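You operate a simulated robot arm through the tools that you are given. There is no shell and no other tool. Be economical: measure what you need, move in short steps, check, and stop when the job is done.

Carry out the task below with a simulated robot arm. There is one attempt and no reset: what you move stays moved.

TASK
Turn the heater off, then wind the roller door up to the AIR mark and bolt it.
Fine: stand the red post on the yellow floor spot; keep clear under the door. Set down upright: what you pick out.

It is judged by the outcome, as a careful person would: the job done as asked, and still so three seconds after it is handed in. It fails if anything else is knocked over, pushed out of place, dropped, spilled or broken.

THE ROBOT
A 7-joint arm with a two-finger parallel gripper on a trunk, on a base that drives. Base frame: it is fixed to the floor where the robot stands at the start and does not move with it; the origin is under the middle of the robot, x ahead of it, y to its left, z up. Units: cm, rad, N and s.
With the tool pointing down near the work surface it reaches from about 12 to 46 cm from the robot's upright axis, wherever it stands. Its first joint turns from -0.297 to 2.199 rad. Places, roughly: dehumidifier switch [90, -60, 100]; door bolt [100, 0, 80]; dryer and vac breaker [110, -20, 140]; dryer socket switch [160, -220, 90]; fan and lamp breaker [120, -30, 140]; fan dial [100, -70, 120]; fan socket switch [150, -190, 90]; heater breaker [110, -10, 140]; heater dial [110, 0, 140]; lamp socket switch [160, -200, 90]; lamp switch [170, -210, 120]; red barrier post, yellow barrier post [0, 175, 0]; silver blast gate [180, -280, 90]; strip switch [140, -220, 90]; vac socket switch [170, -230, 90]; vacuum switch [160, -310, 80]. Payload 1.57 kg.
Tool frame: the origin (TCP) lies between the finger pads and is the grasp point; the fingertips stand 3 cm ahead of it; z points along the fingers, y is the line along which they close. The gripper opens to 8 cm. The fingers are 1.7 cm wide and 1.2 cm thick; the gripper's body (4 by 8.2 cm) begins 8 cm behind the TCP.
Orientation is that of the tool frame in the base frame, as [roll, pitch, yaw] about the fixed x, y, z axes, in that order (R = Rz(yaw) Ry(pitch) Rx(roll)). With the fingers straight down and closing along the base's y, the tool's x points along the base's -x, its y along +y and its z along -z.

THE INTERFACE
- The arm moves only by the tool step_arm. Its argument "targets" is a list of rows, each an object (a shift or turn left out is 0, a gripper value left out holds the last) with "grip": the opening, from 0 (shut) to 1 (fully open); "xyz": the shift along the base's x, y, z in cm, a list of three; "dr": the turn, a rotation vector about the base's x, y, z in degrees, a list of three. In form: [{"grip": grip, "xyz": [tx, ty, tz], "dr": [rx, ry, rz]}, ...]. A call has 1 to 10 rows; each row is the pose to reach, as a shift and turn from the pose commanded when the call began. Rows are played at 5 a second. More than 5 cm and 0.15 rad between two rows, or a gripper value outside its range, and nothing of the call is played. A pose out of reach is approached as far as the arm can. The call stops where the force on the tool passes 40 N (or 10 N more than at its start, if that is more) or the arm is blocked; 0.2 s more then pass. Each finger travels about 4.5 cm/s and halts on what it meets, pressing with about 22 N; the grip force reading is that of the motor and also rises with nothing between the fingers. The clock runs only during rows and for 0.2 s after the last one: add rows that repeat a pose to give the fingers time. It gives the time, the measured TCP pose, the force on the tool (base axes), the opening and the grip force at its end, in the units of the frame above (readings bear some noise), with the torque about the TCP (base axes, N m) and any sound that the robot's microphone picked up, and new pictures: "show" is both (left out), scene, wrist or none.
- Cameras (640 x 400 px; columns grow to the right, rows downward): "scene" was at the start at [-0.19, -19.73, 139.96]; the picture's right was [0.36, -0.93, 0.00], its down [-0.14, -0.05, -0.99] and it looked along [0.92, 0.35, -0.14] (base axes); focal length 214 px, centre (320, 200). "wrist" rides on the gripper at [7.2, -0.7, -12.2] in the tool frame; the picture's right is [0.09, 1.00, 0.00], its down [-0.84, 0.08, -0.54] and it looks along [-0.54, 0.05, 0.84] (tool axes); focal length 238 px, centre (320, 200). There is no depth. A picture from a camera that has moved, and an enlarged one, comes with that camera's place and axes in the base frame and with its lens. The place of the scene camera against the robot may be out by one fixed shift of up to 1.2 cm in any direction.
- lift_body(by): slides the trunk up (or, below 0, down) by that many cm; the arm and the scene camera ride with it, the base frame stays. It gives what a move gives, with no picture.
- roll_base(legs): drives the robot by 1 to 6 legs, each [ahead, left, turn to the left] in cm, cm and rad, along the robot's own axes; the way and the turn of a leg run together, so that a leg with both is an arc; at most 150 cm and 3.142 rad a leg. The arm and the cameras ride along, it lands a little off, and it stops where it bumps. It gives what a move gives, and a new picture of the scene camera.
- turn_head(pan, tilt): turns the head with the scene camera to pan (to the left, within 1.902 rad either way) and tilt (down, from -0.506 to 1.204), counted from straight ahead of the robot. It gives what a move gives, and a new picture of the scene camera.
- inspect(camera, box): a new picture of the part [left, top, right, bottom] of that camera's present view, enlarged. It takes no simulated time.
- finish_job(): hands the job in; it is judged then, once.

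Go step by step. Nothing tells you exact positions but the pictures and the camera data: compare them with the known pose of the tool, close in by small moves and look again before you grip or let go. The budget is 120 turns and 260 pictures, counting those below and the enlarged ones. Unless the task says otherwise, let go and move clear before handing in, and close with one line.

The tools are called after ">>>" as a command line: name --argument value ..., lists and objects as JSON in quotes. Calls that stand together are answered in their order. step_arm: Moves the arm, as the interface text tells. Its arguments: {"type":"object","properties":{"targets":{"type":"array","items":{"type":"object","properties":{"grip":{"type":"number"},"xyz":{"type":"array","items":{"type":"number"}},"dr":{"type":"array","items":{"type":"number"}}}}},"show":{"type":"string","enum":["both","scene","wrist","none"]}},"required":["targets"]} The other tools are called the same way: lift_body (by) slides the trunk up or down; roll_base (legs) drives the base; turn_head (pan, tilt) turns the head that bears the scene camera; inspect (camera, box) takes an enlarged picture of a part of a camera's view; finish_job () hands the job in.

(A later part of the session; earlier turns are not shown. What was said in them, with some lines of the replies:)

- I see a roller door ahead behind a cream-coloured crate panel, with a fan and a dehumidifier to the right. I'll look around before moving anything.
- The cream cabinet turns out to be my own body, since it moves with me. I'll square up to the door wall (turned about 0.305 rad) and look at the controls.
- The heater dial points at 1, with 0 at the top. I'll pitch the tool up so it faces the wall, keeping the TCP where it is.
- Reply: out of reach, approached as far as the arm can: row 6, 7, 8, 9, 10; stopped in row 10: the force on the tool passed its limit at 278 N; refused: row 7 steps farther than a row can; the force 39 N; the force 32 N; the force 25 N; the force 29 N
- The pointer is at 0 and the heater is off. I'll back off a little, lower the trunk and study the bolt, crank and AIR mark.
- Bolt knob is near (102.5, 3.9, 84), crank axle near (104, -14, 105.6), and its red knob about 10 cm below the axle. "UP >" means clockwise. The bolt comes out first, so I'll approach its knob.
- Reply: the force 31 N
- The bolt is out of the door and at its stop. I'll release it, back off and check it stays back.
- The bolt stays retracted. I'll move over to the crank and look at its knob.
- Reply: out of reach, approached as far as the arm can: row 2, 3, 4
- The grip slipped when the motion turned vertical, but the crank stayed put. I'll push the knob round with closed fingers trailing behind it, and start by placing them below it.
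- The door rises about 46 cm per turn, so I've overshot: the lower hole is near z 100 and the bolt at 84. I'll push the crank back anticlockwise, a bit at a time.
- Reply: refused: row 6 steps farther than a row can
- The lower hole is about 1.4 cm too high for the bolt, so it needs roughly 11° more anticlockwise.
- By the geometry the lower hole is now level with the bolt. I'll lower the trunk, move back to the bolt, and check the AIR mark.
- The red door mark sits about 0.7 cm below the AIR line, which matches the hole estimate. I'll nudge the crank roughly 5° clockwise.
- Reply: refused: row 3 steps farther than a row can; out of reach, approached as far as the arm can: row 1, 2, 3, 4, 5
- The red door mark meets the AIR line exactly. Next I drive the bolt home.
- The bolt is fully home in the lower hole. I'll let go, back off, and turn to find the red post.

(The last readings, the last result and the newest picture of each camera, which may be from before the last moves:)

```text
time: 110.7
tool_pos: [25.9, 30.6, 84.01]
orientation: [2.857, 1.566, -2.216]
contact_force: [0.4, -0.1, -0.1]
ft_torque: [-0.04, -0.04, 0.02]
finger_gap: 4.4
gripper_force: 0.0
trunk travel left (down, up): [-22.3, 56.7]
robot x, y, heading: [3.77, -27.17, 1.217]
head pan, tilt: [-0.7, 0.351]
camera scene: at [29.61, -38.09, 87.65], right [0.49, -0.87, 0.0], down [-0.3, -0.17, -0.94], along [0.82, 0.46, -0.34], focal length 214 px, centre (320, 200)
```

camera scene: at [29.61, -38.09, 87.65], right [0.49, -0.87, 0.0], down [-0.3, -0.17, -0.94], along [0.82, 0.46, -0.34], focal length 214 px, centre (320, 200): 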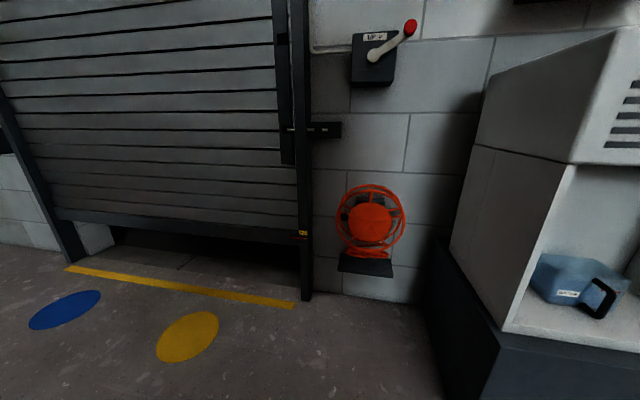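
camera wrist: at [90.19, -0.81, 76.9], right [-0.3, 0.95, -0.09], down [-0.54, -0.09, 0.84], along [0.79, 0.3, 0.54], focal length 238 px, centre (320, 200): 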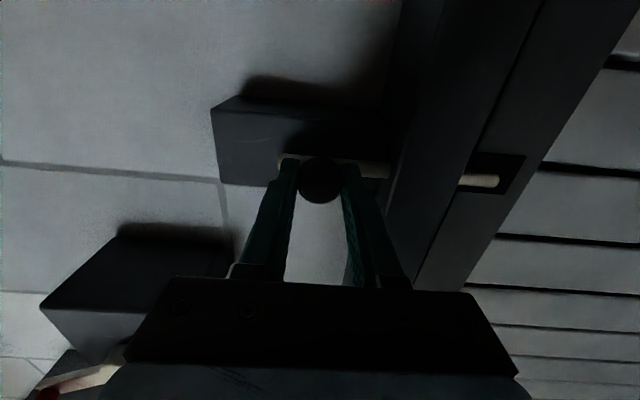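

>>> inspect --camera "scene" --box '[270, 100, 350, 250]'

>>> roll_base --legs '[[0, 0, 0.5]]'

>>> turn_head --pan -0.2 --tilt 0.3

>>> inspect --camera "scene" --box '[240, 120, 440, 280]'

```text
2.67 times, centred on (310, 175) of scene
camera zoom: at [29.61, -38.09, 87.65], right [0.49, -0.87, 0.0], down [-0.3, -0.17, -0.94], along [0.82, 0.46, -0.34], focal length 572 px, centre (347, 267)
```

zoom: 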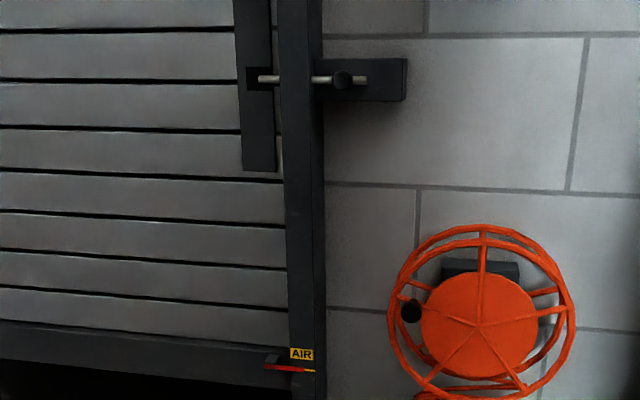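

```text
time: 112.5
tool_pos: [-4.33, 34.33, 83.8]
orientation: [2.855, 1.564, -1.72]
contact_force: [-0.3, -0.5, -0.1]
ft_torque: [0.01, 0.01, 0.01]
finger_gap: 4.38
gripper_force: 0.0
trunk travel left (down, up): [-22.3, 56.7]
robot x, y, heading: [3.52, -27.22, 1.719]
head pan, tilt: [-0.7, 0.351]
camera scene: at [31.54, -23.91, 87.64], right [0.85, -0.53, 0.0], down [-0.18, -0.29, -0.94], along [0.5, 0.8, -0.34], focal length 214 px, centre (320, 200)
```

scene: 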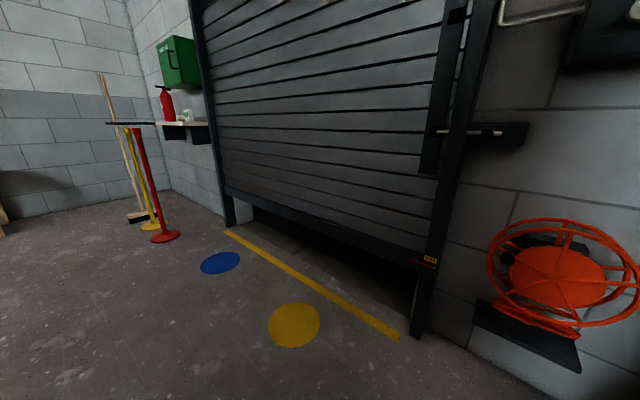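

```text
time: 113.5
tool_pos: [-4.33, 34.19, 83.87]
orientation: [2.856, 1.565, -1.717]
contact_force: [-0.4, 0.0, -0.2]
ft_torque: [0.05, -0.01, 0.02]
finger_gap: 4.39
gripper_force: 0.2
trunk travel left (down, up): [-22.3, 56.7]
robot x, y, heading: [3.77, -27.3, 1.716]
head pan, tilt: [-0.201, 0.3]
camera scene: at [27.16, -22.5, 88.12], right [1.0, -0.06, 0.0], down [-0.02, -0.3, -0.96], along [0.05, 0.95, -0.3], focal length 214 px, centre (320, 200)
```

scene: 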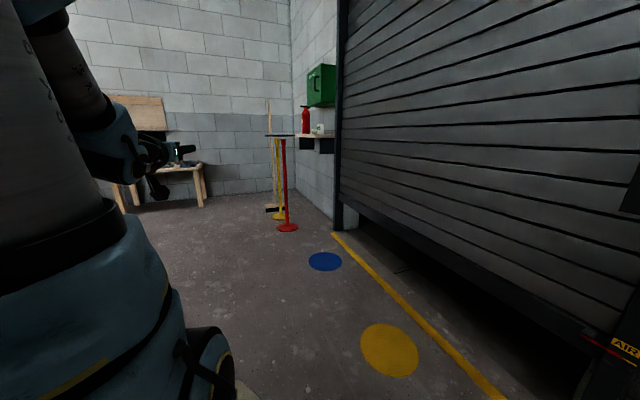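

```text
2.50 times, centred on (340, 200) of scene
camera zoom: at [27.16, -22.5, 88.12], right [1.0, -0.06, 0.0], down [-0.02, -0.3, -0.96], along [0.05, 0.95, -0.3], focal length 536 px, centre (270, 200)
```

zoom: 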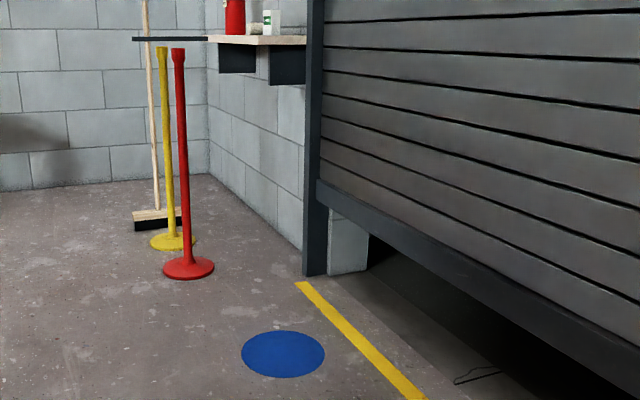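

Door is at AIR and bolted. The red post stands near (5, 170), about 83 cm tall on a round base. I'll lower the hand, drive toward it and re-measure close up.

>>> lift_body --by -20

>>> roll_base --legs '[[0, 0, -0.151], [105, 0, 0]]'

>>> step_arm --targets '[{"grip": 1}, {"grip": 1}, {"grip": 1}]' --show "wrist"

>>> turn_head --pan 0.25 --tilt 0.35

```text
time: 115.6
tool_pos: [-4.37, 34.33, 63.91]
orientation: [2.858, 1.565, -1.718]
contact_force: [-0.3, 0.1, 0.1]
ft_torque: [0.0, 0.01, -0.01]
finger_gap: 4.4
gripper_force: 0.1
trunk travel left (down, up): [-2.3, 76.7]
robot x, y, heading: [3.58, -27.29, 1.719]
head pan, tilt: [-0.201, 0.3]
```

```text
time: 121.7
tool_pos: [5.12, 139.61, 63.95]
orientation: [2.858, 1.565, -1.861]
contact_force: [1.1, -0.1, 0.0]
ft_torque: [-0.01, -0.01, 0.03]
finger_gap: 4.42
gripper_force: 0.1
trunk travel left (down, up): [-2.3, 76.7]
robot x, y, heading: [4.23, 77.32, 1.571]
head pan, tilt: [-0.201, 0.3]
camera scene: at [28.0, 78.83, 68.12], right [0.98, -0.2, 0.0], down [-0.06, -0.29, -0.96], along [0.19, 0.94, -0.3], focal length 214 px, centre (320, 200)
```

scene: 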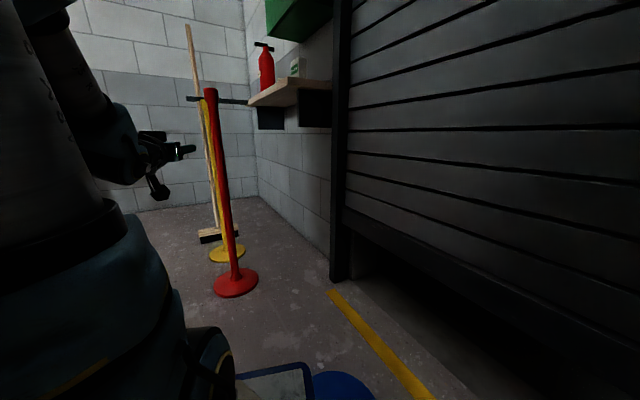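

```text
time: 122.5
tool_pos: [5.02, 139.7, 63.79]
orientation: [2.869, 1.566, -1.853]
contact_force: [-0.7, -0.4, 1.1]
ft_torque: [-0.02, -0.02, 0.02]
finger_gap: 8.03
gripper_force: 0.0
trunk travel left (down, up): [-2.3, 76.7]
robot x, y, heading: [3.91, 77.89, 1.571]
head pan, tilt: [-0.201, 0.3]
camera wrist: at [5.7, 127.54, 56.83], right [-1.0, 0.01, -0.09], down [-0.08, -0.54, 0.84], along [-0.04, 0.84, 0.54], focal length 238 px, centre (320, 200)
```

wrist: 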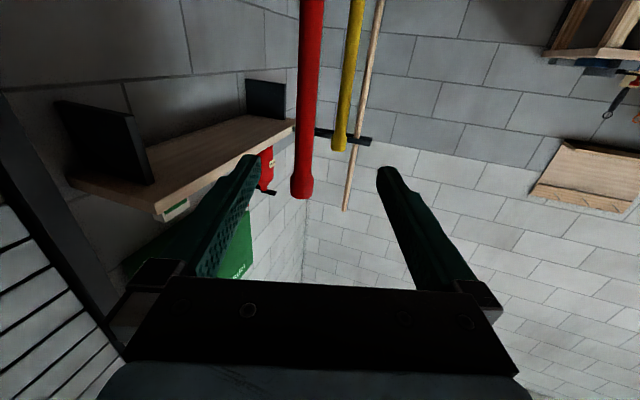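

```text
time: 123.4
tool_pos: [4.98, 139.56, 63.89]
orientation: [2.861, 1.565, -1.856]
contact_force: [0.8, 0.4, 0.1]
ft_torque: [-0.04, 0.02, -0.01]
finger_gap: 8.01
gripper_force: 0.1
trunk travel left (down, up): [-2.3, 76.7]
robot x, y, heading: [4.41, 78.11, 1.569]
head pan, tilt: [0.25, 0.351]
camera scene: at [23.84, 78.71, 67.65], right [0.97, 0.24, 0.0], down [0.08, -0.33, -0.94], along [-0.23, 0.91, -0.34], focal length 214 px, centre (320, 200)
```

scene: 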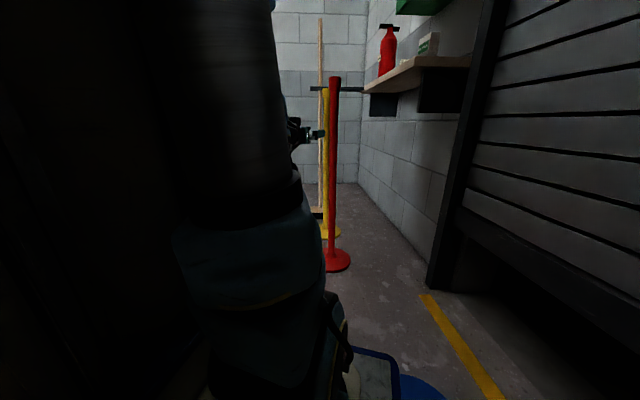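

>>> roll_base --legs '[[21, -1.9, 0]]'

>>> step_arm --targets '[{"grip": 1}]' --show "wrist"

```text
time: 125.0
tool_pos: [6.98, 160.88, 63.92]
orientation: [2.865, 1.564, -1.855]
contact_force: [0.5, 0.2, 0.2]
ft_torque: [0.03, 0.03, 0.0]
finger_gap: 7.99
gripper_force: 0.1
trunk travel left (down, up): [-2.3, 76.7]
robot x, y, heading: [6.07, 98.89, 1.573]
head pan, tilt: [0.25, 0.351]
camera scene: at [25.77, 99.84, 67.64], right [0.97, 0.25, 0.0], down [0.08, -0.33, -0.94], along [-0.23, 0.91, -0.34], focal length 214 px, centre (320, 200)
```

scene: 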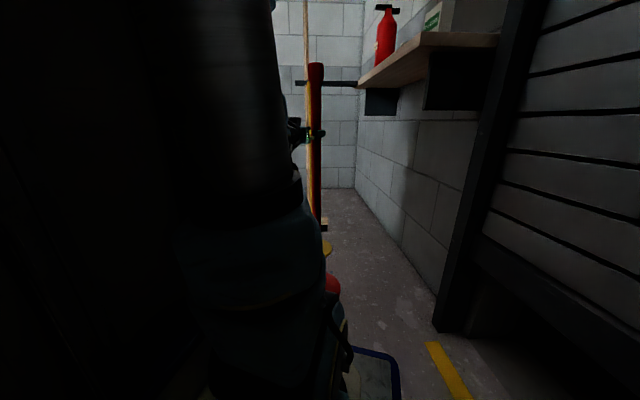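

```text
time: 125.4
tool_pos: [6.94, 160.85, 63.84]
orientation: [2.901, 1.566, -1.818]
contact_force: [-0.3, 0.5, -0.1]
ft_torque: [0.02, -0.02, 0.03]
finger_gap: 7.98
gripper_force: 0.0
trunk travel left (down, up): [-2.3, 76.7]
robot x, y, heading: [6.14, 99.07, 1.564]
head pan, tilt: [0.25, 0.351]
camera wrist: at [7.62, 148.66, 56.82], right [-1.0, 0.01, -0.09], down [-0.08, -0.54, 0.84], along [-0.04, 0.84, 0.54], focal length 238 px, centre (320, 200)
```

wrist: 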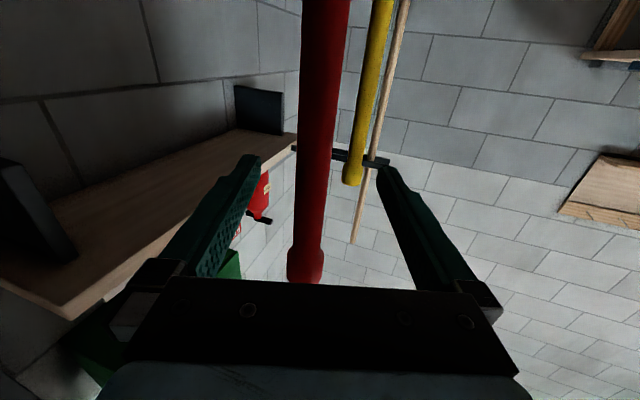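

>>> roll_base --legs '[[6.5, 0, 0]]'

>>> step_arm --targets '[{"grip": 1}]' --show "wrist"

>>> inspect --camera "scene" --box '[270, 60, 370, 320]'

```text
time: 126.4
tool_pos: [6.97, 167.38, 63.85]
orientation: [2.874, 1.566, -1.844]
contact_force: [-0.8, 0.2, 0.6]
ft_torque: [-0.02, 0.01, 0.01]
finger_gap: 8.01
gripper_force: 0.0
trunk travel left (down, up): [-2.3, 76.7]
robot x, y, heading: [5.68, 105.36, 1.569]
head pan, tilt: [0.25, 0.351]
camera scene: at [25.78, 106.4, 67.64], right [0.97, 0.25, 0.0], down [0.08, -0.33, -0.94], along [-0.23, 0.91, -0.34], focal length 214 px, centre (320, 200)
```

scene: 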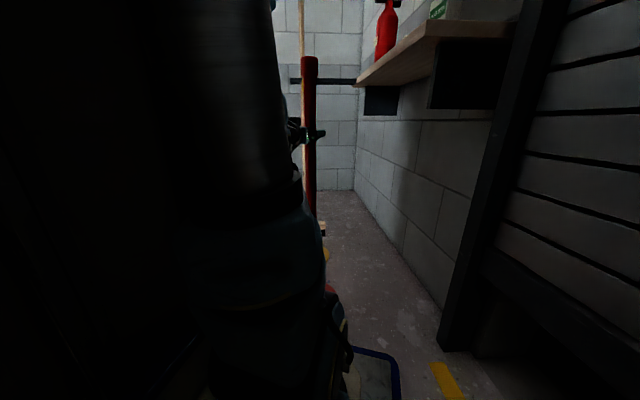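

```text
time: 126.8
tool_pos: [6.99, 167.31, 63.77]
orientation: [2.912, 1.566, -1.809]
contact_force: [-0.6, -0.1, 0.8]
ft_torque: [0.0, -0.01, 0.0]
finger_gap: 7.99
gripper_force: 0.0
trunk travel left (down, up): [-2.3, 76.7]
robot x, y, heading: [5.82, 105.57, 1.572]
head pan, tilt: [0.25, 0.351]
camera wrist: at [7.63, 155.22, 56.82], right [-1.0, 0.01, -0.09], down [-0.08, -0.54, 0.84], along [-0.04, 0.84, 0.54], focal length 238 px, centre (320, 200)
```

wrist: 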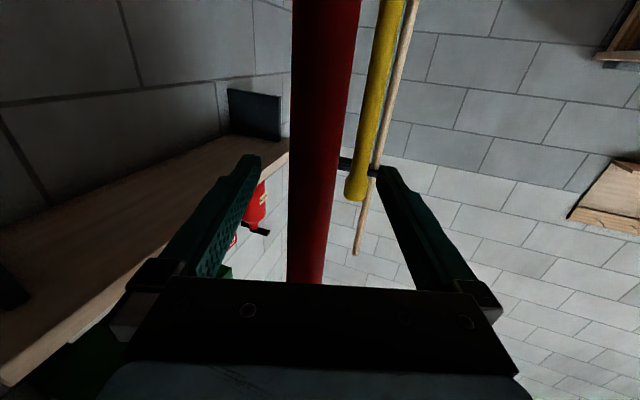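

```text
1.54 times, centred on (320, 190) of scene
camera zoom: at [25.78, 106.4, 67.64], right [0.97, 0.25, 0.0], down [0.08, -0.33, -0.94], along [-0.23, 0.91, -0.34], focal length 330 px, centre (320, 215)
```

zoom: 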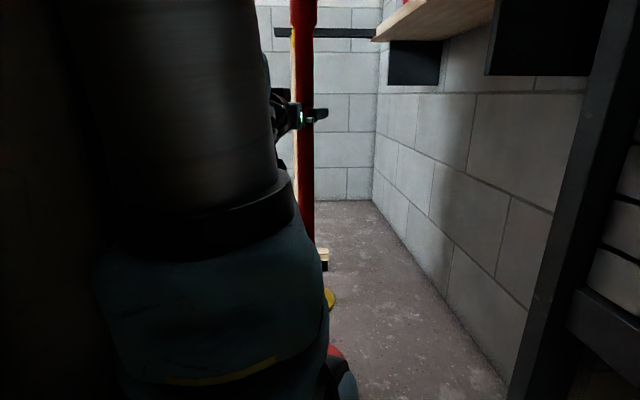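

>>> step_arm --targets '[{"xyz": [-0.2, 2, 0]}, {"xyz": [-0.2, 2, 0], "grip": 0}, {"xyz": [-0.2, 2, 0], "grip": 0}, {"xyz": [-0.2, 2, 0], "grip": 0}, {"xyz": [-0.2, 2, 0], "grip": 0}, {"xyz": [-0.2, 2, 0], "grip": 0}]' --show "wrist"

```text
time: 128.2
tool_pos: [6.82, 169.48, 63.85]
orientation: [2.896, 1.566, -1.822]
contact_force: [3.1, -0.1, 4.5]
ft_torque: [0.14, -0.44, -0.07]
finger_gap: 3.37
gripper_force: 22.1
trunk travel left (down, up): [-2.3, 76.7]
robot x, y, heading: [5.72, 105.19, 1.566]
head pan, tilt: [0.25, 0.351]
camera wrist: at [7.44, 157.24, 56.84], right [-1.0, 0.01, -0.09], down [-0.08, -0.54, 0.84], along [-0.04, 0.84, 0.54], focal length 238 px, centre (320, 200)
```

wrist: 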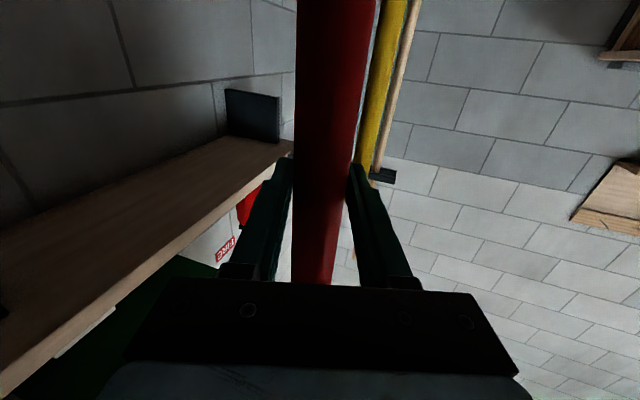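

>>> lift_body --by 4

>>> step_arm --targets '[{"grip": 0}]' --show "both"

```text
time: 129.0
tool_pos: [6.71, 169.4, 67.83]
orientation: [2.982, 1.565, -1.735]
contact_force: [0.7, -0.1, -12.3]
ft_torque: [-0.22, -0.26, 0.0]
finger_gap: 3.36
gripper_force: 21.9
trunk travel left (down, up): [-6.3, 72.7]
robot x, y, heading: [5.88, 105.36, 1.569]
head pan, tilt: [0.25, 0.351]
```

```text
time: 129.4
tool_pos: [6.69, 169.4, 67.69]
orientation: [2.922, 1.564, -1.798]
contact_force: [-0.1, 0.1, -12.2]
ft_torque: [-0.12, 0.08, 0.03]
finger_gap: 3.35
gripper_force: 22.3
trunk travel left (down, up): [-6.3, 72.7]
robot x, y, heading: [5.65, 105.33, 1.569]
head pan, tilt: [0.25, 0.351]
camera scene: at [25.78, 106.42, 71.64], right [0.97, 0.25, 0.0], down [0.08, -0.33, -0.94], along [-0.23, 0.91, -0.34], focal length 214 px, centre (320, 200)
camera wrist: at [7.43, 157.24, 60.77], right [-1.0, 0.01, -0.09], down [-0.08, -0.54, 0.84], along [-0.04, 0.84, 0.53], focal length 238 px, centre (320, 200)
```

scene: 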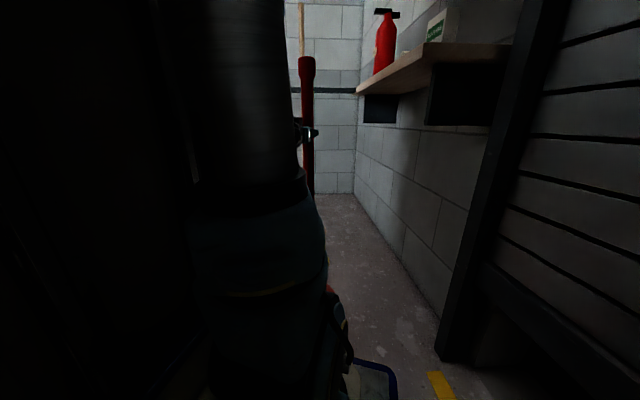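
wrist: 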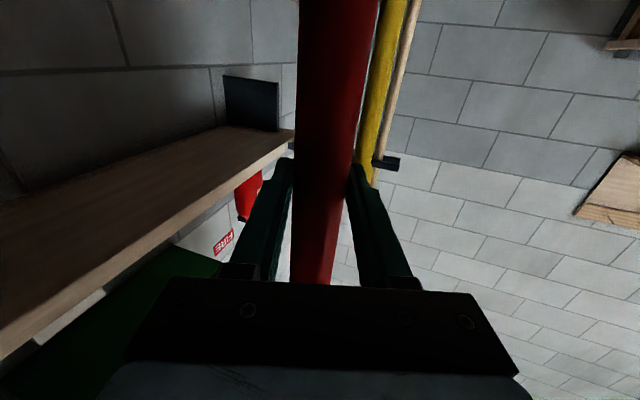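

The red post is held about 4 cm off the floor and weighs 12 N. I'll back away from the corner and turn toward the yellow spot near (60.5, 44.5).

>>> roll_base --legs '[[-50, 0, 0], [-45, 0, 0], [0, 0, -0.35], [0, 0, -0.32]]'

>>> turn_head --pan -0.15 --tilt 0.5

>>> step_arm --targets '[{"grip": 0}]' --show "wrist"

```text
time: 136.8
tool_pos: [46.1, 60.5, 67.88]
orientation: [2.917, 1.563, -2.47]
contact_force: [0.8, 0.3, -13.1]
ft_torque: [-0.32, -0.14, -0.04]
finger_gap: 3.38
gripper_force: 22.0
trunk travel left (down, up): [-6.3, 72.7]
robot x, y, heading: [5.62, 10.45, 0.896]
head pan, tilt: [0.25, 0.351]
camera scene: at [21.86, -1.27, 71.64], right [0.91, -0.41, 0.0], down [-0.14, -0.31, -0.94], along [0.38, 0.86, -0.34], focal length 214 px, centre (320, 200)
```

scene: 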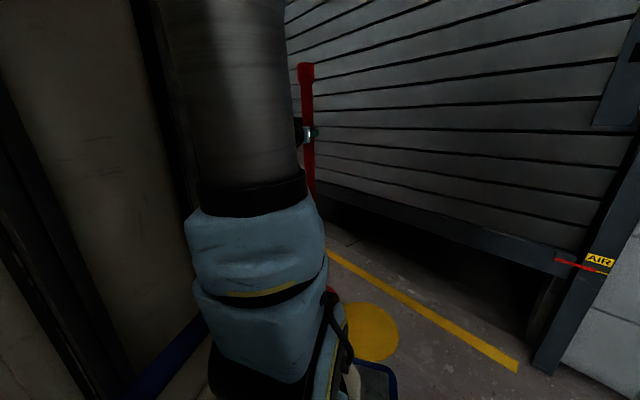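

```text
time: 137.7
tool_pos: [46.15, 60.36, 67.82]
orientation: [3.107, 1.563, -2.281]
contact_force: [1.0, -0.6, -11.9]
ft_torque: [-0.47, -0.33, -0.06]
finger_gap: 3.56
gripper_force: 22.5
trunk travel left (down, up): [-6.3, 72.7]
robot x, y, heading: [5.28, 10.88, 0.899]
head pan, tilt: [-0.15, 0.499]
camera scene: at [24.71, -3.57, 70.28], right [0.68, -0.73, 0.0], down [-0.35, -0.33, -0.88], along [0.64, 0.6, -0.48], focal length 214 px, centre (320, 200)
```

scene: 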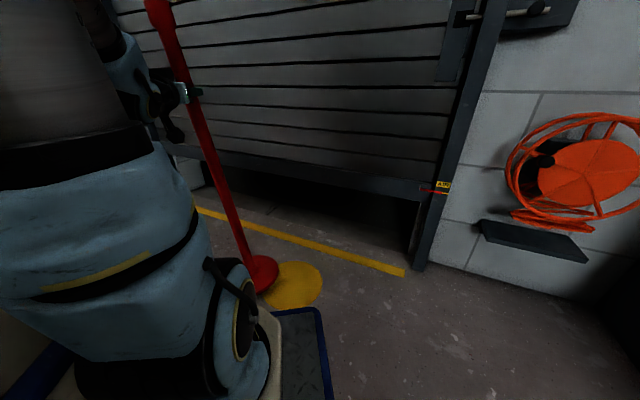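

```text
time: 138.1
tool_pos: [46.04, 60.42, 67.86]
orientation: [2.805, 1.564, -2.581]
contact_force: [1.1, 0.1, -12.5]
ft_torque: [0.24, 0.44, 0.01]
finger_gap: 3.37
gripper_force: 22.5
trunk travel left (down, up): [-6.3, 72.7]
robot x, y, heading: [5.82, 10.93, 0.905]
head pan, tilt: [-0.15, 0.499]
camera wrist: at [39.08, 50.6, 60.77], right [-0.78, 0.62, -0.09], down [-0.39, -0.37, 0.84], along [0.49, 0.69, 0.53], focal length 238 px, centre (320, 200)
```

wrist: 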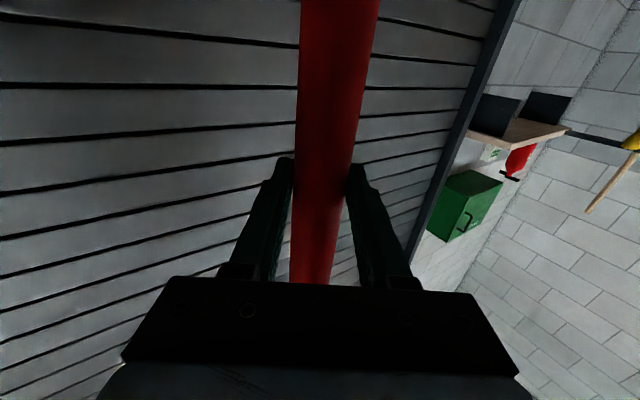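

>>> inspect --camera "scene" --box '[140, 0, 340, 320]'

>>> turn_head --pan -0.05 --tilt 0.75

```text
1.25 times, centred on (240, 160) of scene
camera zoom: at [24.71, -3.57, 70.27], right [0.68, -0.73, 0.0], down [-0.35, -0.33, -0.88], along [0.64, 0.6, -0.48], focal length 268 px, centre (420, 250)
```

zoom: 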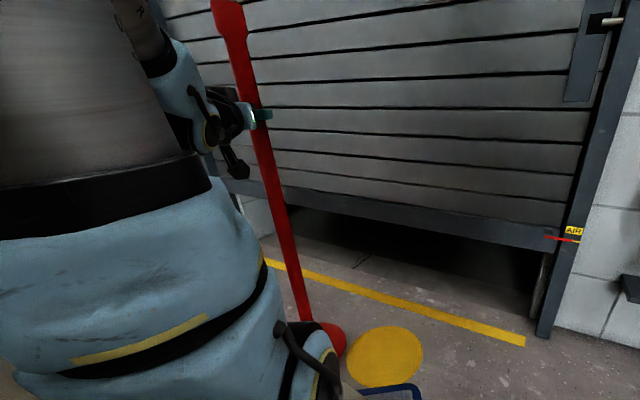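

```text
time: 138.8
tool_pos: [46.17, 60.46, 67.89]
orientation: [3.096, 1.565, -2.291]
contact_force: [1.6, -0.8, -12.6]
ft_torque: [-0.45, -0.29, -0.01]
finger_gap: 3.44
gripper_force: 22.5
trunk travel left (down, up): [-6.3, 72.7]
robot x, y, heading: [5.84, 10.97, 0.904]
head pan, tilt: [-0.051, 0.75]
camera scene: at [23.53, -3.55, 68.08], right [0.75, -0.66, 0.0], down [-0.45, -0.51, -0.73], along [0.48, 0.55, -0.68], focal length 214 px, centre (320, 200)
```

scene: 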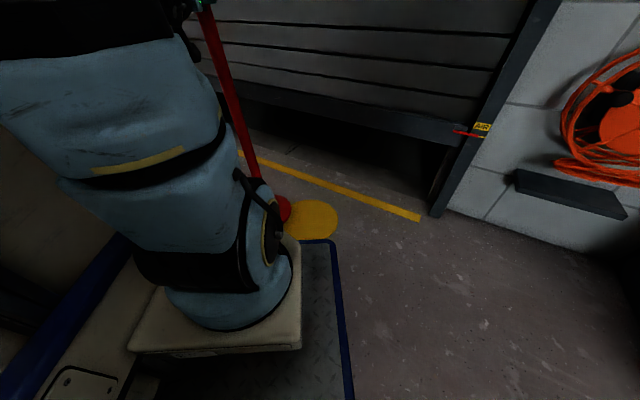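

>>> roll_base --legs '[[-3.3, -21.2, 0]]'

>>> step_arm --targets '[{"grip": 0}, {"grip": 0}, {"grip": 0}]' --show "scene"

>>> turn_head --pan 0.3 --tilt 0.6

```text
time: 140.5
tool_pos: [60.45, 44.85, 67.88]
orientation: [2.928, 1.563, -2.46]
contact_force: [1.2, -1.3, -8.8]
ft_torque: [-0.41, 0.03, -0.09]
finger_gap: 3.44
gripper_force: 21.9
trunk travel left (down, up): [-6.3, 72.7]
robot x, y, heading: [20.29, -4.73, 0.906]
head pan, tilt: [-0.051, 0.75]
camera scene: at [37.93, -19.14, 68.08], right [0.75, -0.66, 0.0], down [-0.45, -0.51, -0.73], along [0.48, 0.55, -0.68], focal length 214 px, centre (320, 200)
```

scene: 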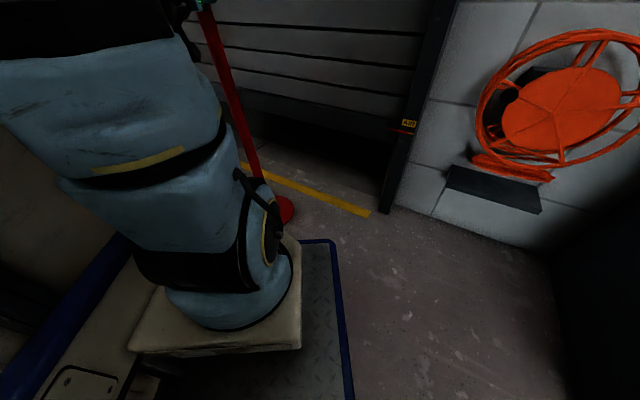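

```text
time: 141.3
tool_pos: [60.47, 44.92, 67.86]
orientation: [2.999, 1.564, -2.386]
contact_force: [1.9, -2.1, -2.4]
ft_torque: [-0.55, -0.29, -0.02]
finger_gap: 3.46
gripper_force: 21.9
trunk travel left (down, up): [-6.3, 72.7]
robot x, y, heading: [20.19, -4.87, 0.901]
head pan, tilt: [-0.051, 0.75]
camera scene: at [37.92, -19.16, 68.08], right [0.75, -0.66, 0.0], down [-0.45, -0.51, -0.73], along [0.48, 0.55, -0.68], focal length 214 px, centre (320, 200)
```

scene: 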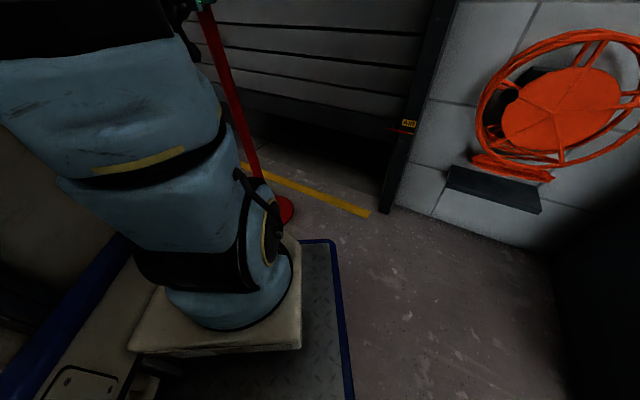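

```text
time: 142.1
tool_pos: [60.46, 44.92, 67.78]
orientation: [2.926, 1.563, -2.459]
contact_force: [1.5, -1.8, -4.4]
ft_torque: [-0.37, -0.34, -0.03]
finger_gap: 3.49
gripper_force: 21.9
trunk travel left (down, up): [-6.3, 72.7]
robot x, y, heading: [20.29, -4.61, 0.898]
head pan, tilt: [0.3, 0.6]
camera scene: at [35.66, -17.14, 69.36], right [0.93, -0.36, 0.0], down [-0.2, -0.53, -0.82], along [0.3, 0.77, -0.57], focal length 214 px, centre (320, 200)
```

scene: 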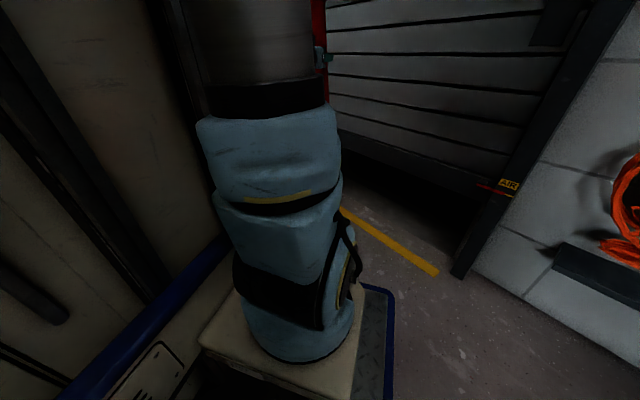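

>>> turn_head --pan -0.4 --tilt 0.6

>>> inspect --camera "scene" --box '[80, 0, 280, 260]'

>>> step_arm --targets '[{"grip": 0}]' --show "wrist"

```text
time: 143.2
tool_pos: [60.54, 44.8, 67.95]
orientation: [2.941, 1.563, -2.443]
contact_force: [0.4, -0.8, -4.8]
ft_torque: [-0.31, -0.25, 0.0]
finger_gap: 3.43
gripper_force: 22.2
trunk travel left (down, up): [-6.3, 72.7]
robot x, y, heading: [20.13, -4.87, 0.902]
head pan, tilt: [-0.4, 0.6]
camera scene: at [40.21, -21.12, 69.37], right [0.48, -0.88, 0.0], down [-0.5, -0.27, -0.82], along [0.72, 0.4, -0.57], focal length 214 px, centre (320, 200)
```

scene: 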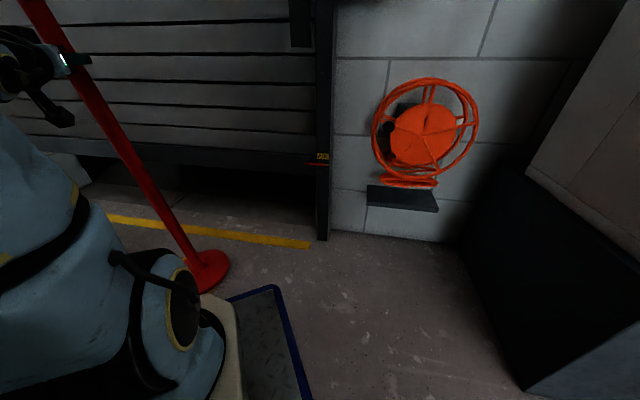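

```text
1.54 times, centred on (180, 130) of scene
camera zoom: at [40.21, -21.12, 69.37], right [0.48, -0.88, 0.0], down [-0.5, -0.27, -0.82], along [0.72, 0.4, -0.57], focal length 330 px, centre (535, 308)
```

zoom: 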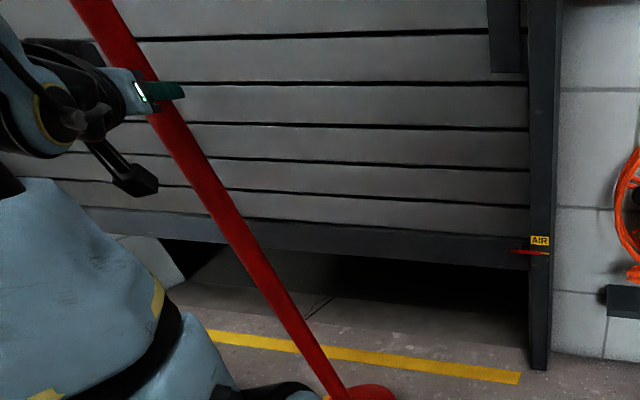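

```text
time: 143.6
tool_pos: [60.45, 44.84, 67.88]
orientation: [2.945, 1.564, -2.44]
contact_force: [1.0, -1.6, -5.4]
ft_torque: [-0.3, -0.31, -0.01]
finger_gap: 3.45
gripper_force: 22.0
trunk travel left (down, up): [-6.3, 72.7]
robot x, y, heading: [19.86, -5.17, 0.903]
head pan, tilt: [-0.4, 0.6]
camera wrist: at [53.43, 35.01, 60.78], right [-0.78, 0.62, -0.09], down [-0.39, -0.37, 0.84], along [0.49, 0.69, 0.53], focal length 238 px, centre (320, 200)
```

wrist: 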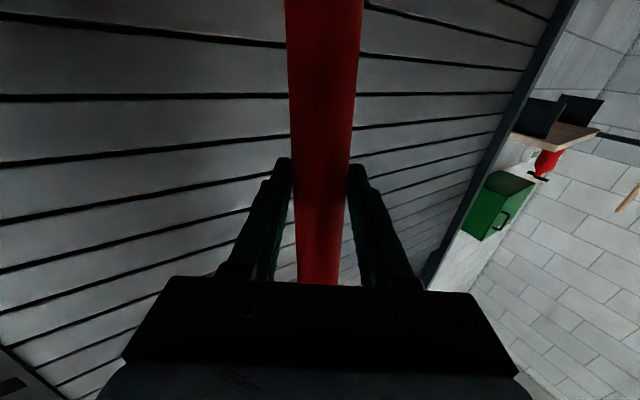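

The post slipped down in the grip and leans about 4° with its edge on the floor. I'll lift slightly, straighten it and re-check.

>>> lift_body --by 2.5

>>> step_arm --targets '[{"dr": [1.4, 1.75, 0]}, {"dr": [2.8, 3.5, 0]}, {"dr": [2.8, 3.5, 0]}, {"dr": [2.8, 3.5, 0]}]' --show "both"

```text
time: 144.3
tool_pos: [60.44, 45.03, 70.33]
orientation: [2.938, 1.562, -2.449]
contact_force: [-1.3, 0.0, -12.6]
ft_torque: [0.1, 0.27, -0.01]
finger_gap: 3.41
gripper_force: 22.2
trunk travel left (down, up): [-8.8, 70.2]
robot x, y, heading: [20.21, -4.71, 0.902]
head pan, tilt: [-0.4, 0.6]
```

```text
time: 145.3
tool_pos: [60.45, 44.88, 70.34]
orientation: [1.656, 1.491, 2.555]
contact_force: [-0.4, 0.1, -12.7]
ft_torque: [-0.22, -0.13, 0.03]
finger_gap: 3.34
gripper_force: 22.0
trunk travel left (down, up): [-8.8, 70.2]
robot x, y, heading: [20.26, -4.9, 0.904]
head pan, tilt: [-0.4, 0.6]
camera scene: at [40.22, -21.12, 71.87], right [0.48, -0.88, 0.0], down [-0.5, -0.27, -0.82], along [0.72, 0.4, -0.57], focal length 214 px, centre (320, 200)
camera wrist: at [52.98, 35.36, 63.26], right [-0.78, 0.62, -0.01], down [-0.34, -0.41, 0.84], along [0.52, 0.66, 0.54], focal length 238 px, centre (320, 200)
```

scene: 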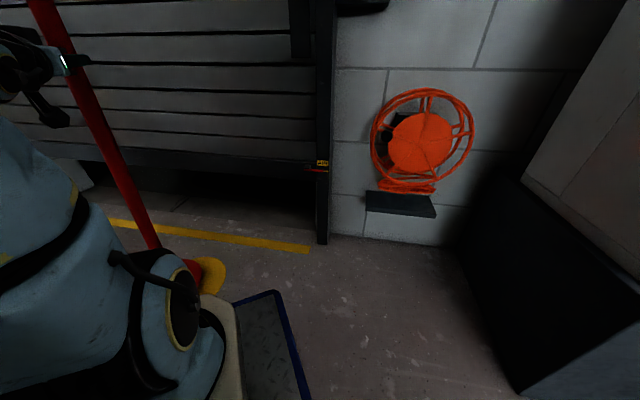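
wrist: 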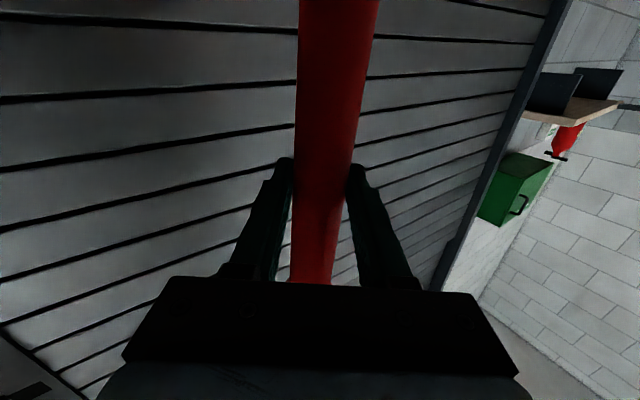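

>>> step_arm --targets '[{"dr": [-1.4, -1.75, 0]}, {"dr": [-2.8, -3.5, 0]}, {"dr": [-2.8, -3.5, 0]}, {"dr": [-2.8, -3.5, 0]}]' --show "both"

>>> inspect --camera "scene" --box '[80, 140, 320, 340]'

```text
time: 146.3
tool_pos: [60.53, 44.9, 70.33]
orientation: [2.982, 1.563, -2.406]
contact_force: [0.7, 0.5, -11.6]
ft_torque: [-0.16, -0.04, -0.02]
finger_gap: 3.34
gripper_force: 22.2
trunk travel left (down, up): [-8.8, 70.2]
robot x, y, heading: [20.25, -4.66, 0.904]
head pan, tilt: [-0.4, 0.6]
camera scene: at [40.22, -21.12, 71.87], right [0.48, -0.88, 0.0], down [-0.5, -0.27, -0.82], along [0.72, 0.4, -0.57], focal length 214 px, centre (320, 200)
camera wrist: at [53.44, 35.02, 63.27], right [-0.78, 0.62, -0.09], down [-0.39, -0.37, 0.84], along [0.49, 0.69, 0.53], focal length 238 px, centre (320, 200)
```

scene: 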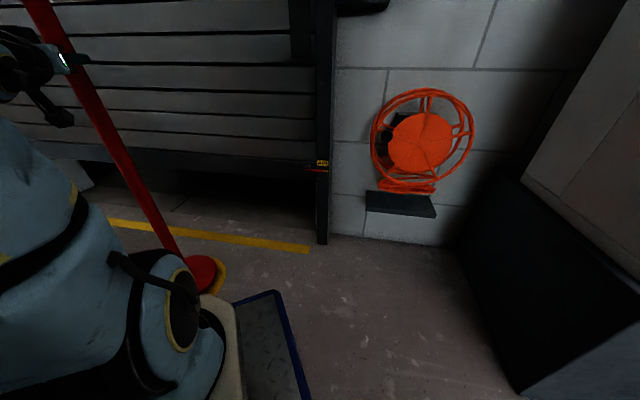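
wrist: 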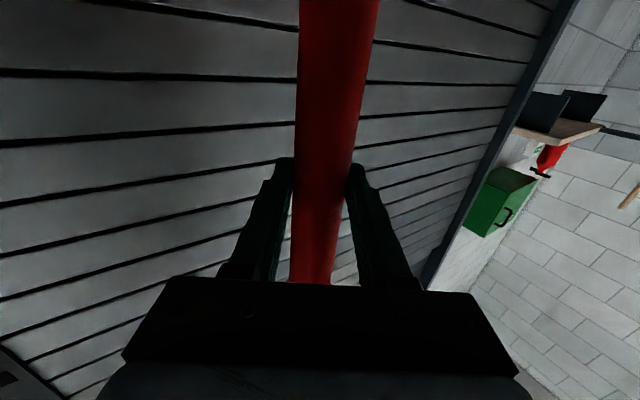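

```text
2.00 times, centred on (200, 240) of scene
camera zoom: at [40.22, -21.12, 71.87], right [0.48, -0.88, 0.0], down [-0.5, -0.27, -0.82], along [0.72, 0.4, -0.57], focal length 429 px, centre (560, 120)
```

zoom: 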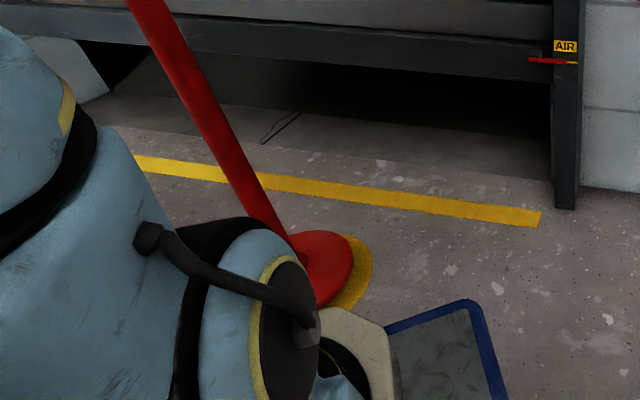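

>>> lift_body --by -1.2

>>> lift_body --by -0.6

>>> lift_body --by -0.4

```text
time: 146.9
tool_pos: [60.54, 44.93, 69.13]
orientation: [2.955, 1.564, -2.431]
contact_force: [0.6, -0.5, -11.5]
ft_torque: [-0.14, 0.01, -0.01]
finger_gap: 3.36
gripper_force: 22.1
trunk travel left (down, up): [-7.6, 71.4]
robot x, y, heading: [19.95, -4.71, 0.9]
head pan, tilt: [-0.4, 0.6]
```

```text
time: 147.4
tool_pos: [60.47, 44.99, 68.47]
orientation: [2.95, 1.565, -2.433]
contact_force: [0.5, -0.2, -11.5]
ft_torque: [-0.07, 0.06, 0.04]
finger_gap: 3.34
gripper_force: 21.4
trunk travel left (down, up): [-7.0, 72.0]
robot x, y, heading: [20.6, -4.95, 0.906]
head pan, tilt: [-0.4, 0.6]
```

```text
time: 148.0
tool_pos: [60.44, 44.92, 68.18]
orientation: [2.94, 1.563, -2.446]
contact_force: [-0.6, 0.3, -12.2]
ft_torque: [-0.01, 0.01, 0.02]
finger_gap: 3.37
gripper_force: 22.0
trunk travel left (down, up): [-6.6, 72.4]
robot x, y, heading: [20.35, -4.58, 0.901]
head pan, tilt: [-0.4, 0.6]
```

>>> lift_body --by -0.4

>>> lift_body --by -0.4

>>> lift_body --by -0.4

```text
time: 148.5
tool_pos: [60.4, 44.87, 68.0]
orientation: [0.768, 1.569, 1.665]
contact_force: [-2.1, -1.0, 9.7]
ft_torque: [0.55, -0.46, 0.06]
finger_gap: 3.37
gripper_force: 21.3
trunk travel left (down, up): [-6.2, 72.8]
robot x, y, heading: [20.41, -4.86, 0.904]
head pan, tilt: [-0.4, 0.6]
```

```text
time: 149.0
tool_pos: [60.44, 45.01, 67.53]
orientation: [2.654, 1.568, -2.729]
contact_force: [-4.1, 0.7, 18.2]
ft_torque: [0.16, -0.14, 0.05]
finger_gap: 3.34
gripper_force: 22.1
trunk travel left (down, up): [-5.8, 73.2]
robot x, y, heading: [20.5, -5.08, 0.898]
head pan, tilt: [-0.4, 0.6]
```

```text
time: 149.6
tool_pos: [60.43, 44.83, 67.06]
orientation: [2.893, 1.566, -2.493]
contact_force: [-3.1, 2.6, 16.8]
ft_torque: [0.37, -0.23, 0.08]
finger_gap: 3.33
gripper_force: 22.5
trunk travel left (down, up): [-5.4, 73.6]
robot x, y, heading: [20.63, -4.56, 0.9]
head pan, tilt: [-0.4, 0.6]
```

It's flat on the floor now. I'll confirm the position, then release.

>>> inspect --camera "scene" --box '[80, 140, 320, 340]'

>>> step_arm --targets '[{"grip": 0.2}, {"grip": 0.5}, {"grip": 0.8}, {"grip": 1}, {"grip": 1}, {"grip": 1}]' --show "both"

```text
2.00 times, centred on (200, 240) of scene
camera zoom: at [40.19, -21.15, 68.47], right [0.48, -0.88, 0.0], down [-0.49, -0.27, -0.83], along [0.72, 0.4, -0.56], focal length 429 px, centre (560, 120)
```

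zoom: 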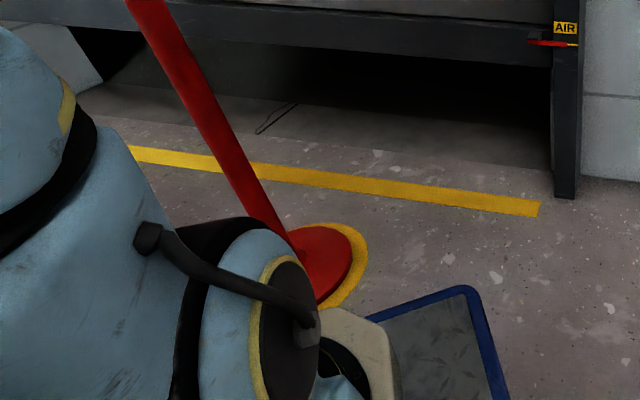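

```text
time: 151.0
tool_pos: [60.53, 44.78, 67.01]
orientation: [2.921, 1.564, -2.464]
contact_force: [0.5, 0.3, 0.2]
ft_torque: [0.03, 0.0, 0.02]
finger_gap: 8.03
gripper_force: 0.1
trunk travel left (down, up): [-5.4, 73.6]
robot x, y, heading: [20.31, -4.7, 0.9]
head pan, tilt: [-0.4, 0.6]
camera scene: at [40.21, -21.13, 68.47], right [0.48, -0.88, 0.0], down [-0.5, -0.27, -0.83], along [0.72, 0.4, -0.56], focal length 214 px, centre (320, 200)
camera wrist: at [53.43, 35.01, 59.9], right [-0.78, 0.62, -0.09], down [-0.39, -0.37, 0.84], along [0.49, 0.69, 0.53], focal length 238 px, centre (320, 200)
```

scene: 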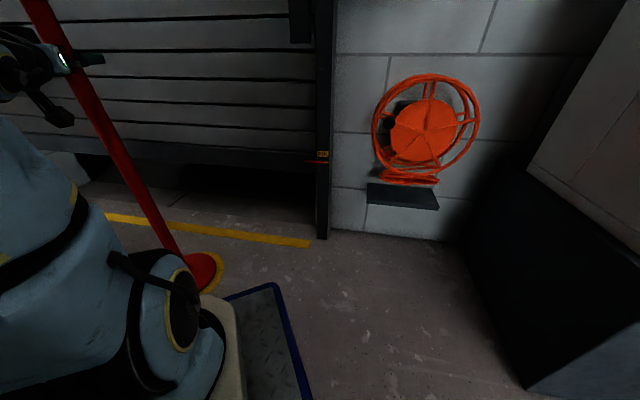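
wrist: 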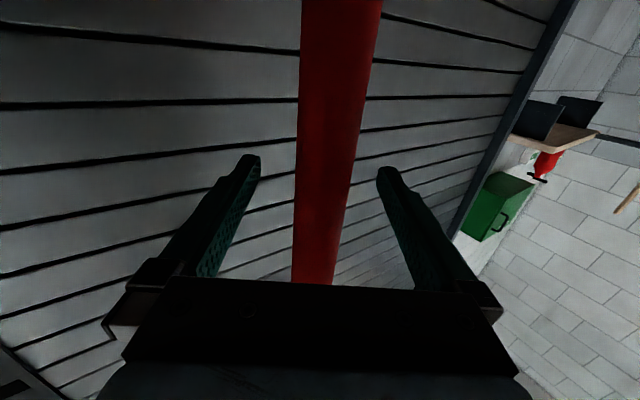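

The post stands free inside the yellow spot. I'll back straight away and check everything.

>>> roll_base --legs '[[-30, 0, 0]]'

>>> turn_head --pan -0.25 --tilt 0.3

>>> inspect --camera "scene" --box '[120, 60, 420, 300]'

```text
time: 153.0
tool_pos: [41.77, 21.19, 67.02]
orientation: [2.92, 1.562, -2.464]
contact_force: [-0.1, 0.2, -0.3]
ft_torque: [0.0, -0.01, -0.04]
finger_gap: 7.99
gripper_force: 0.0
trunk travel left (down, up): [-5.4, 73.6]
robot x, y, heading: [1.42, -28.37, 0.901]
head pan, tilt: [-0.4, 0.6]
camera scene: at [21.55, -44.72, 68.47], right [0.48, -0.88, 0.0], down [-0.5, -0.27, -0.83], along [0.72, 0.4, -0.56], focal length 214 px, centre (320, 200)
```

scene: 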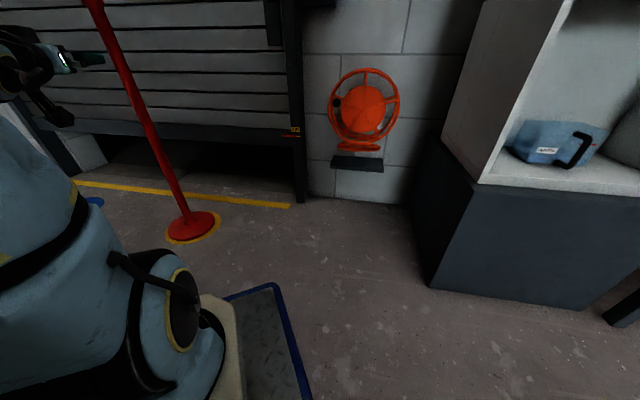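

```text
time: 153.8
tool_pos: [41.7, 21.37, 67.02]
orientation: [2.92, 1.562, -2.468]
contact_force: [0.5, 0.3, -0.9]
ft_torque: [0.02, 0.03, 0.0]
finger_gap: 8.0
gripper_force: 0.0
trunk travel left (down, up): [-5.4, 73.6]
robot x, y, heading: [1.69, -28.21, 0.9]
head pan, tilt: [-0.25, 0.3]
camera scene: at [21.22, -43.31, 71.21], right [0.61, -0.8, 0.0], down [-0.24, -0.18, -0.96], along [0.76, 0.58, -0.3], focal length 214 px, centre (320, 200)
```

scene: 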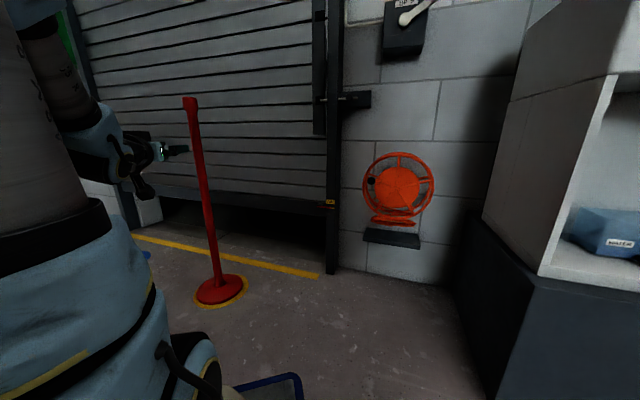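

```text
1.67 times, centred on (270, 180) of scene
camera zoom: at [21.22, -43.31, 71.21], right [0.61, -0.8, 0.0], down [-0.24, -0.18, -0.96], along [0.76, 0.58, -0.3], focal length 358 px, centre (403, 233)
```

zoom: 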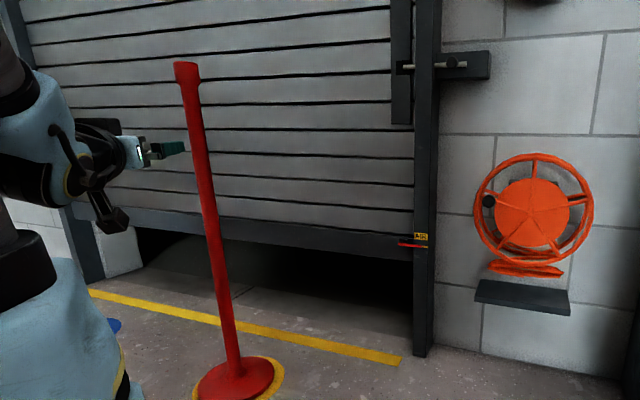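

The heater dial is at 0, the door's red mark is on the AIR line with the bolt home, and the red post stands upright on the yellow spot with nothing under the door. Handing in.

>>> finish_job

```text
The job is handed in.
```

The job is handed in: the heater is off, the door is wound up to AIR and bolted, and the red post is standing upright on the yellow spot.
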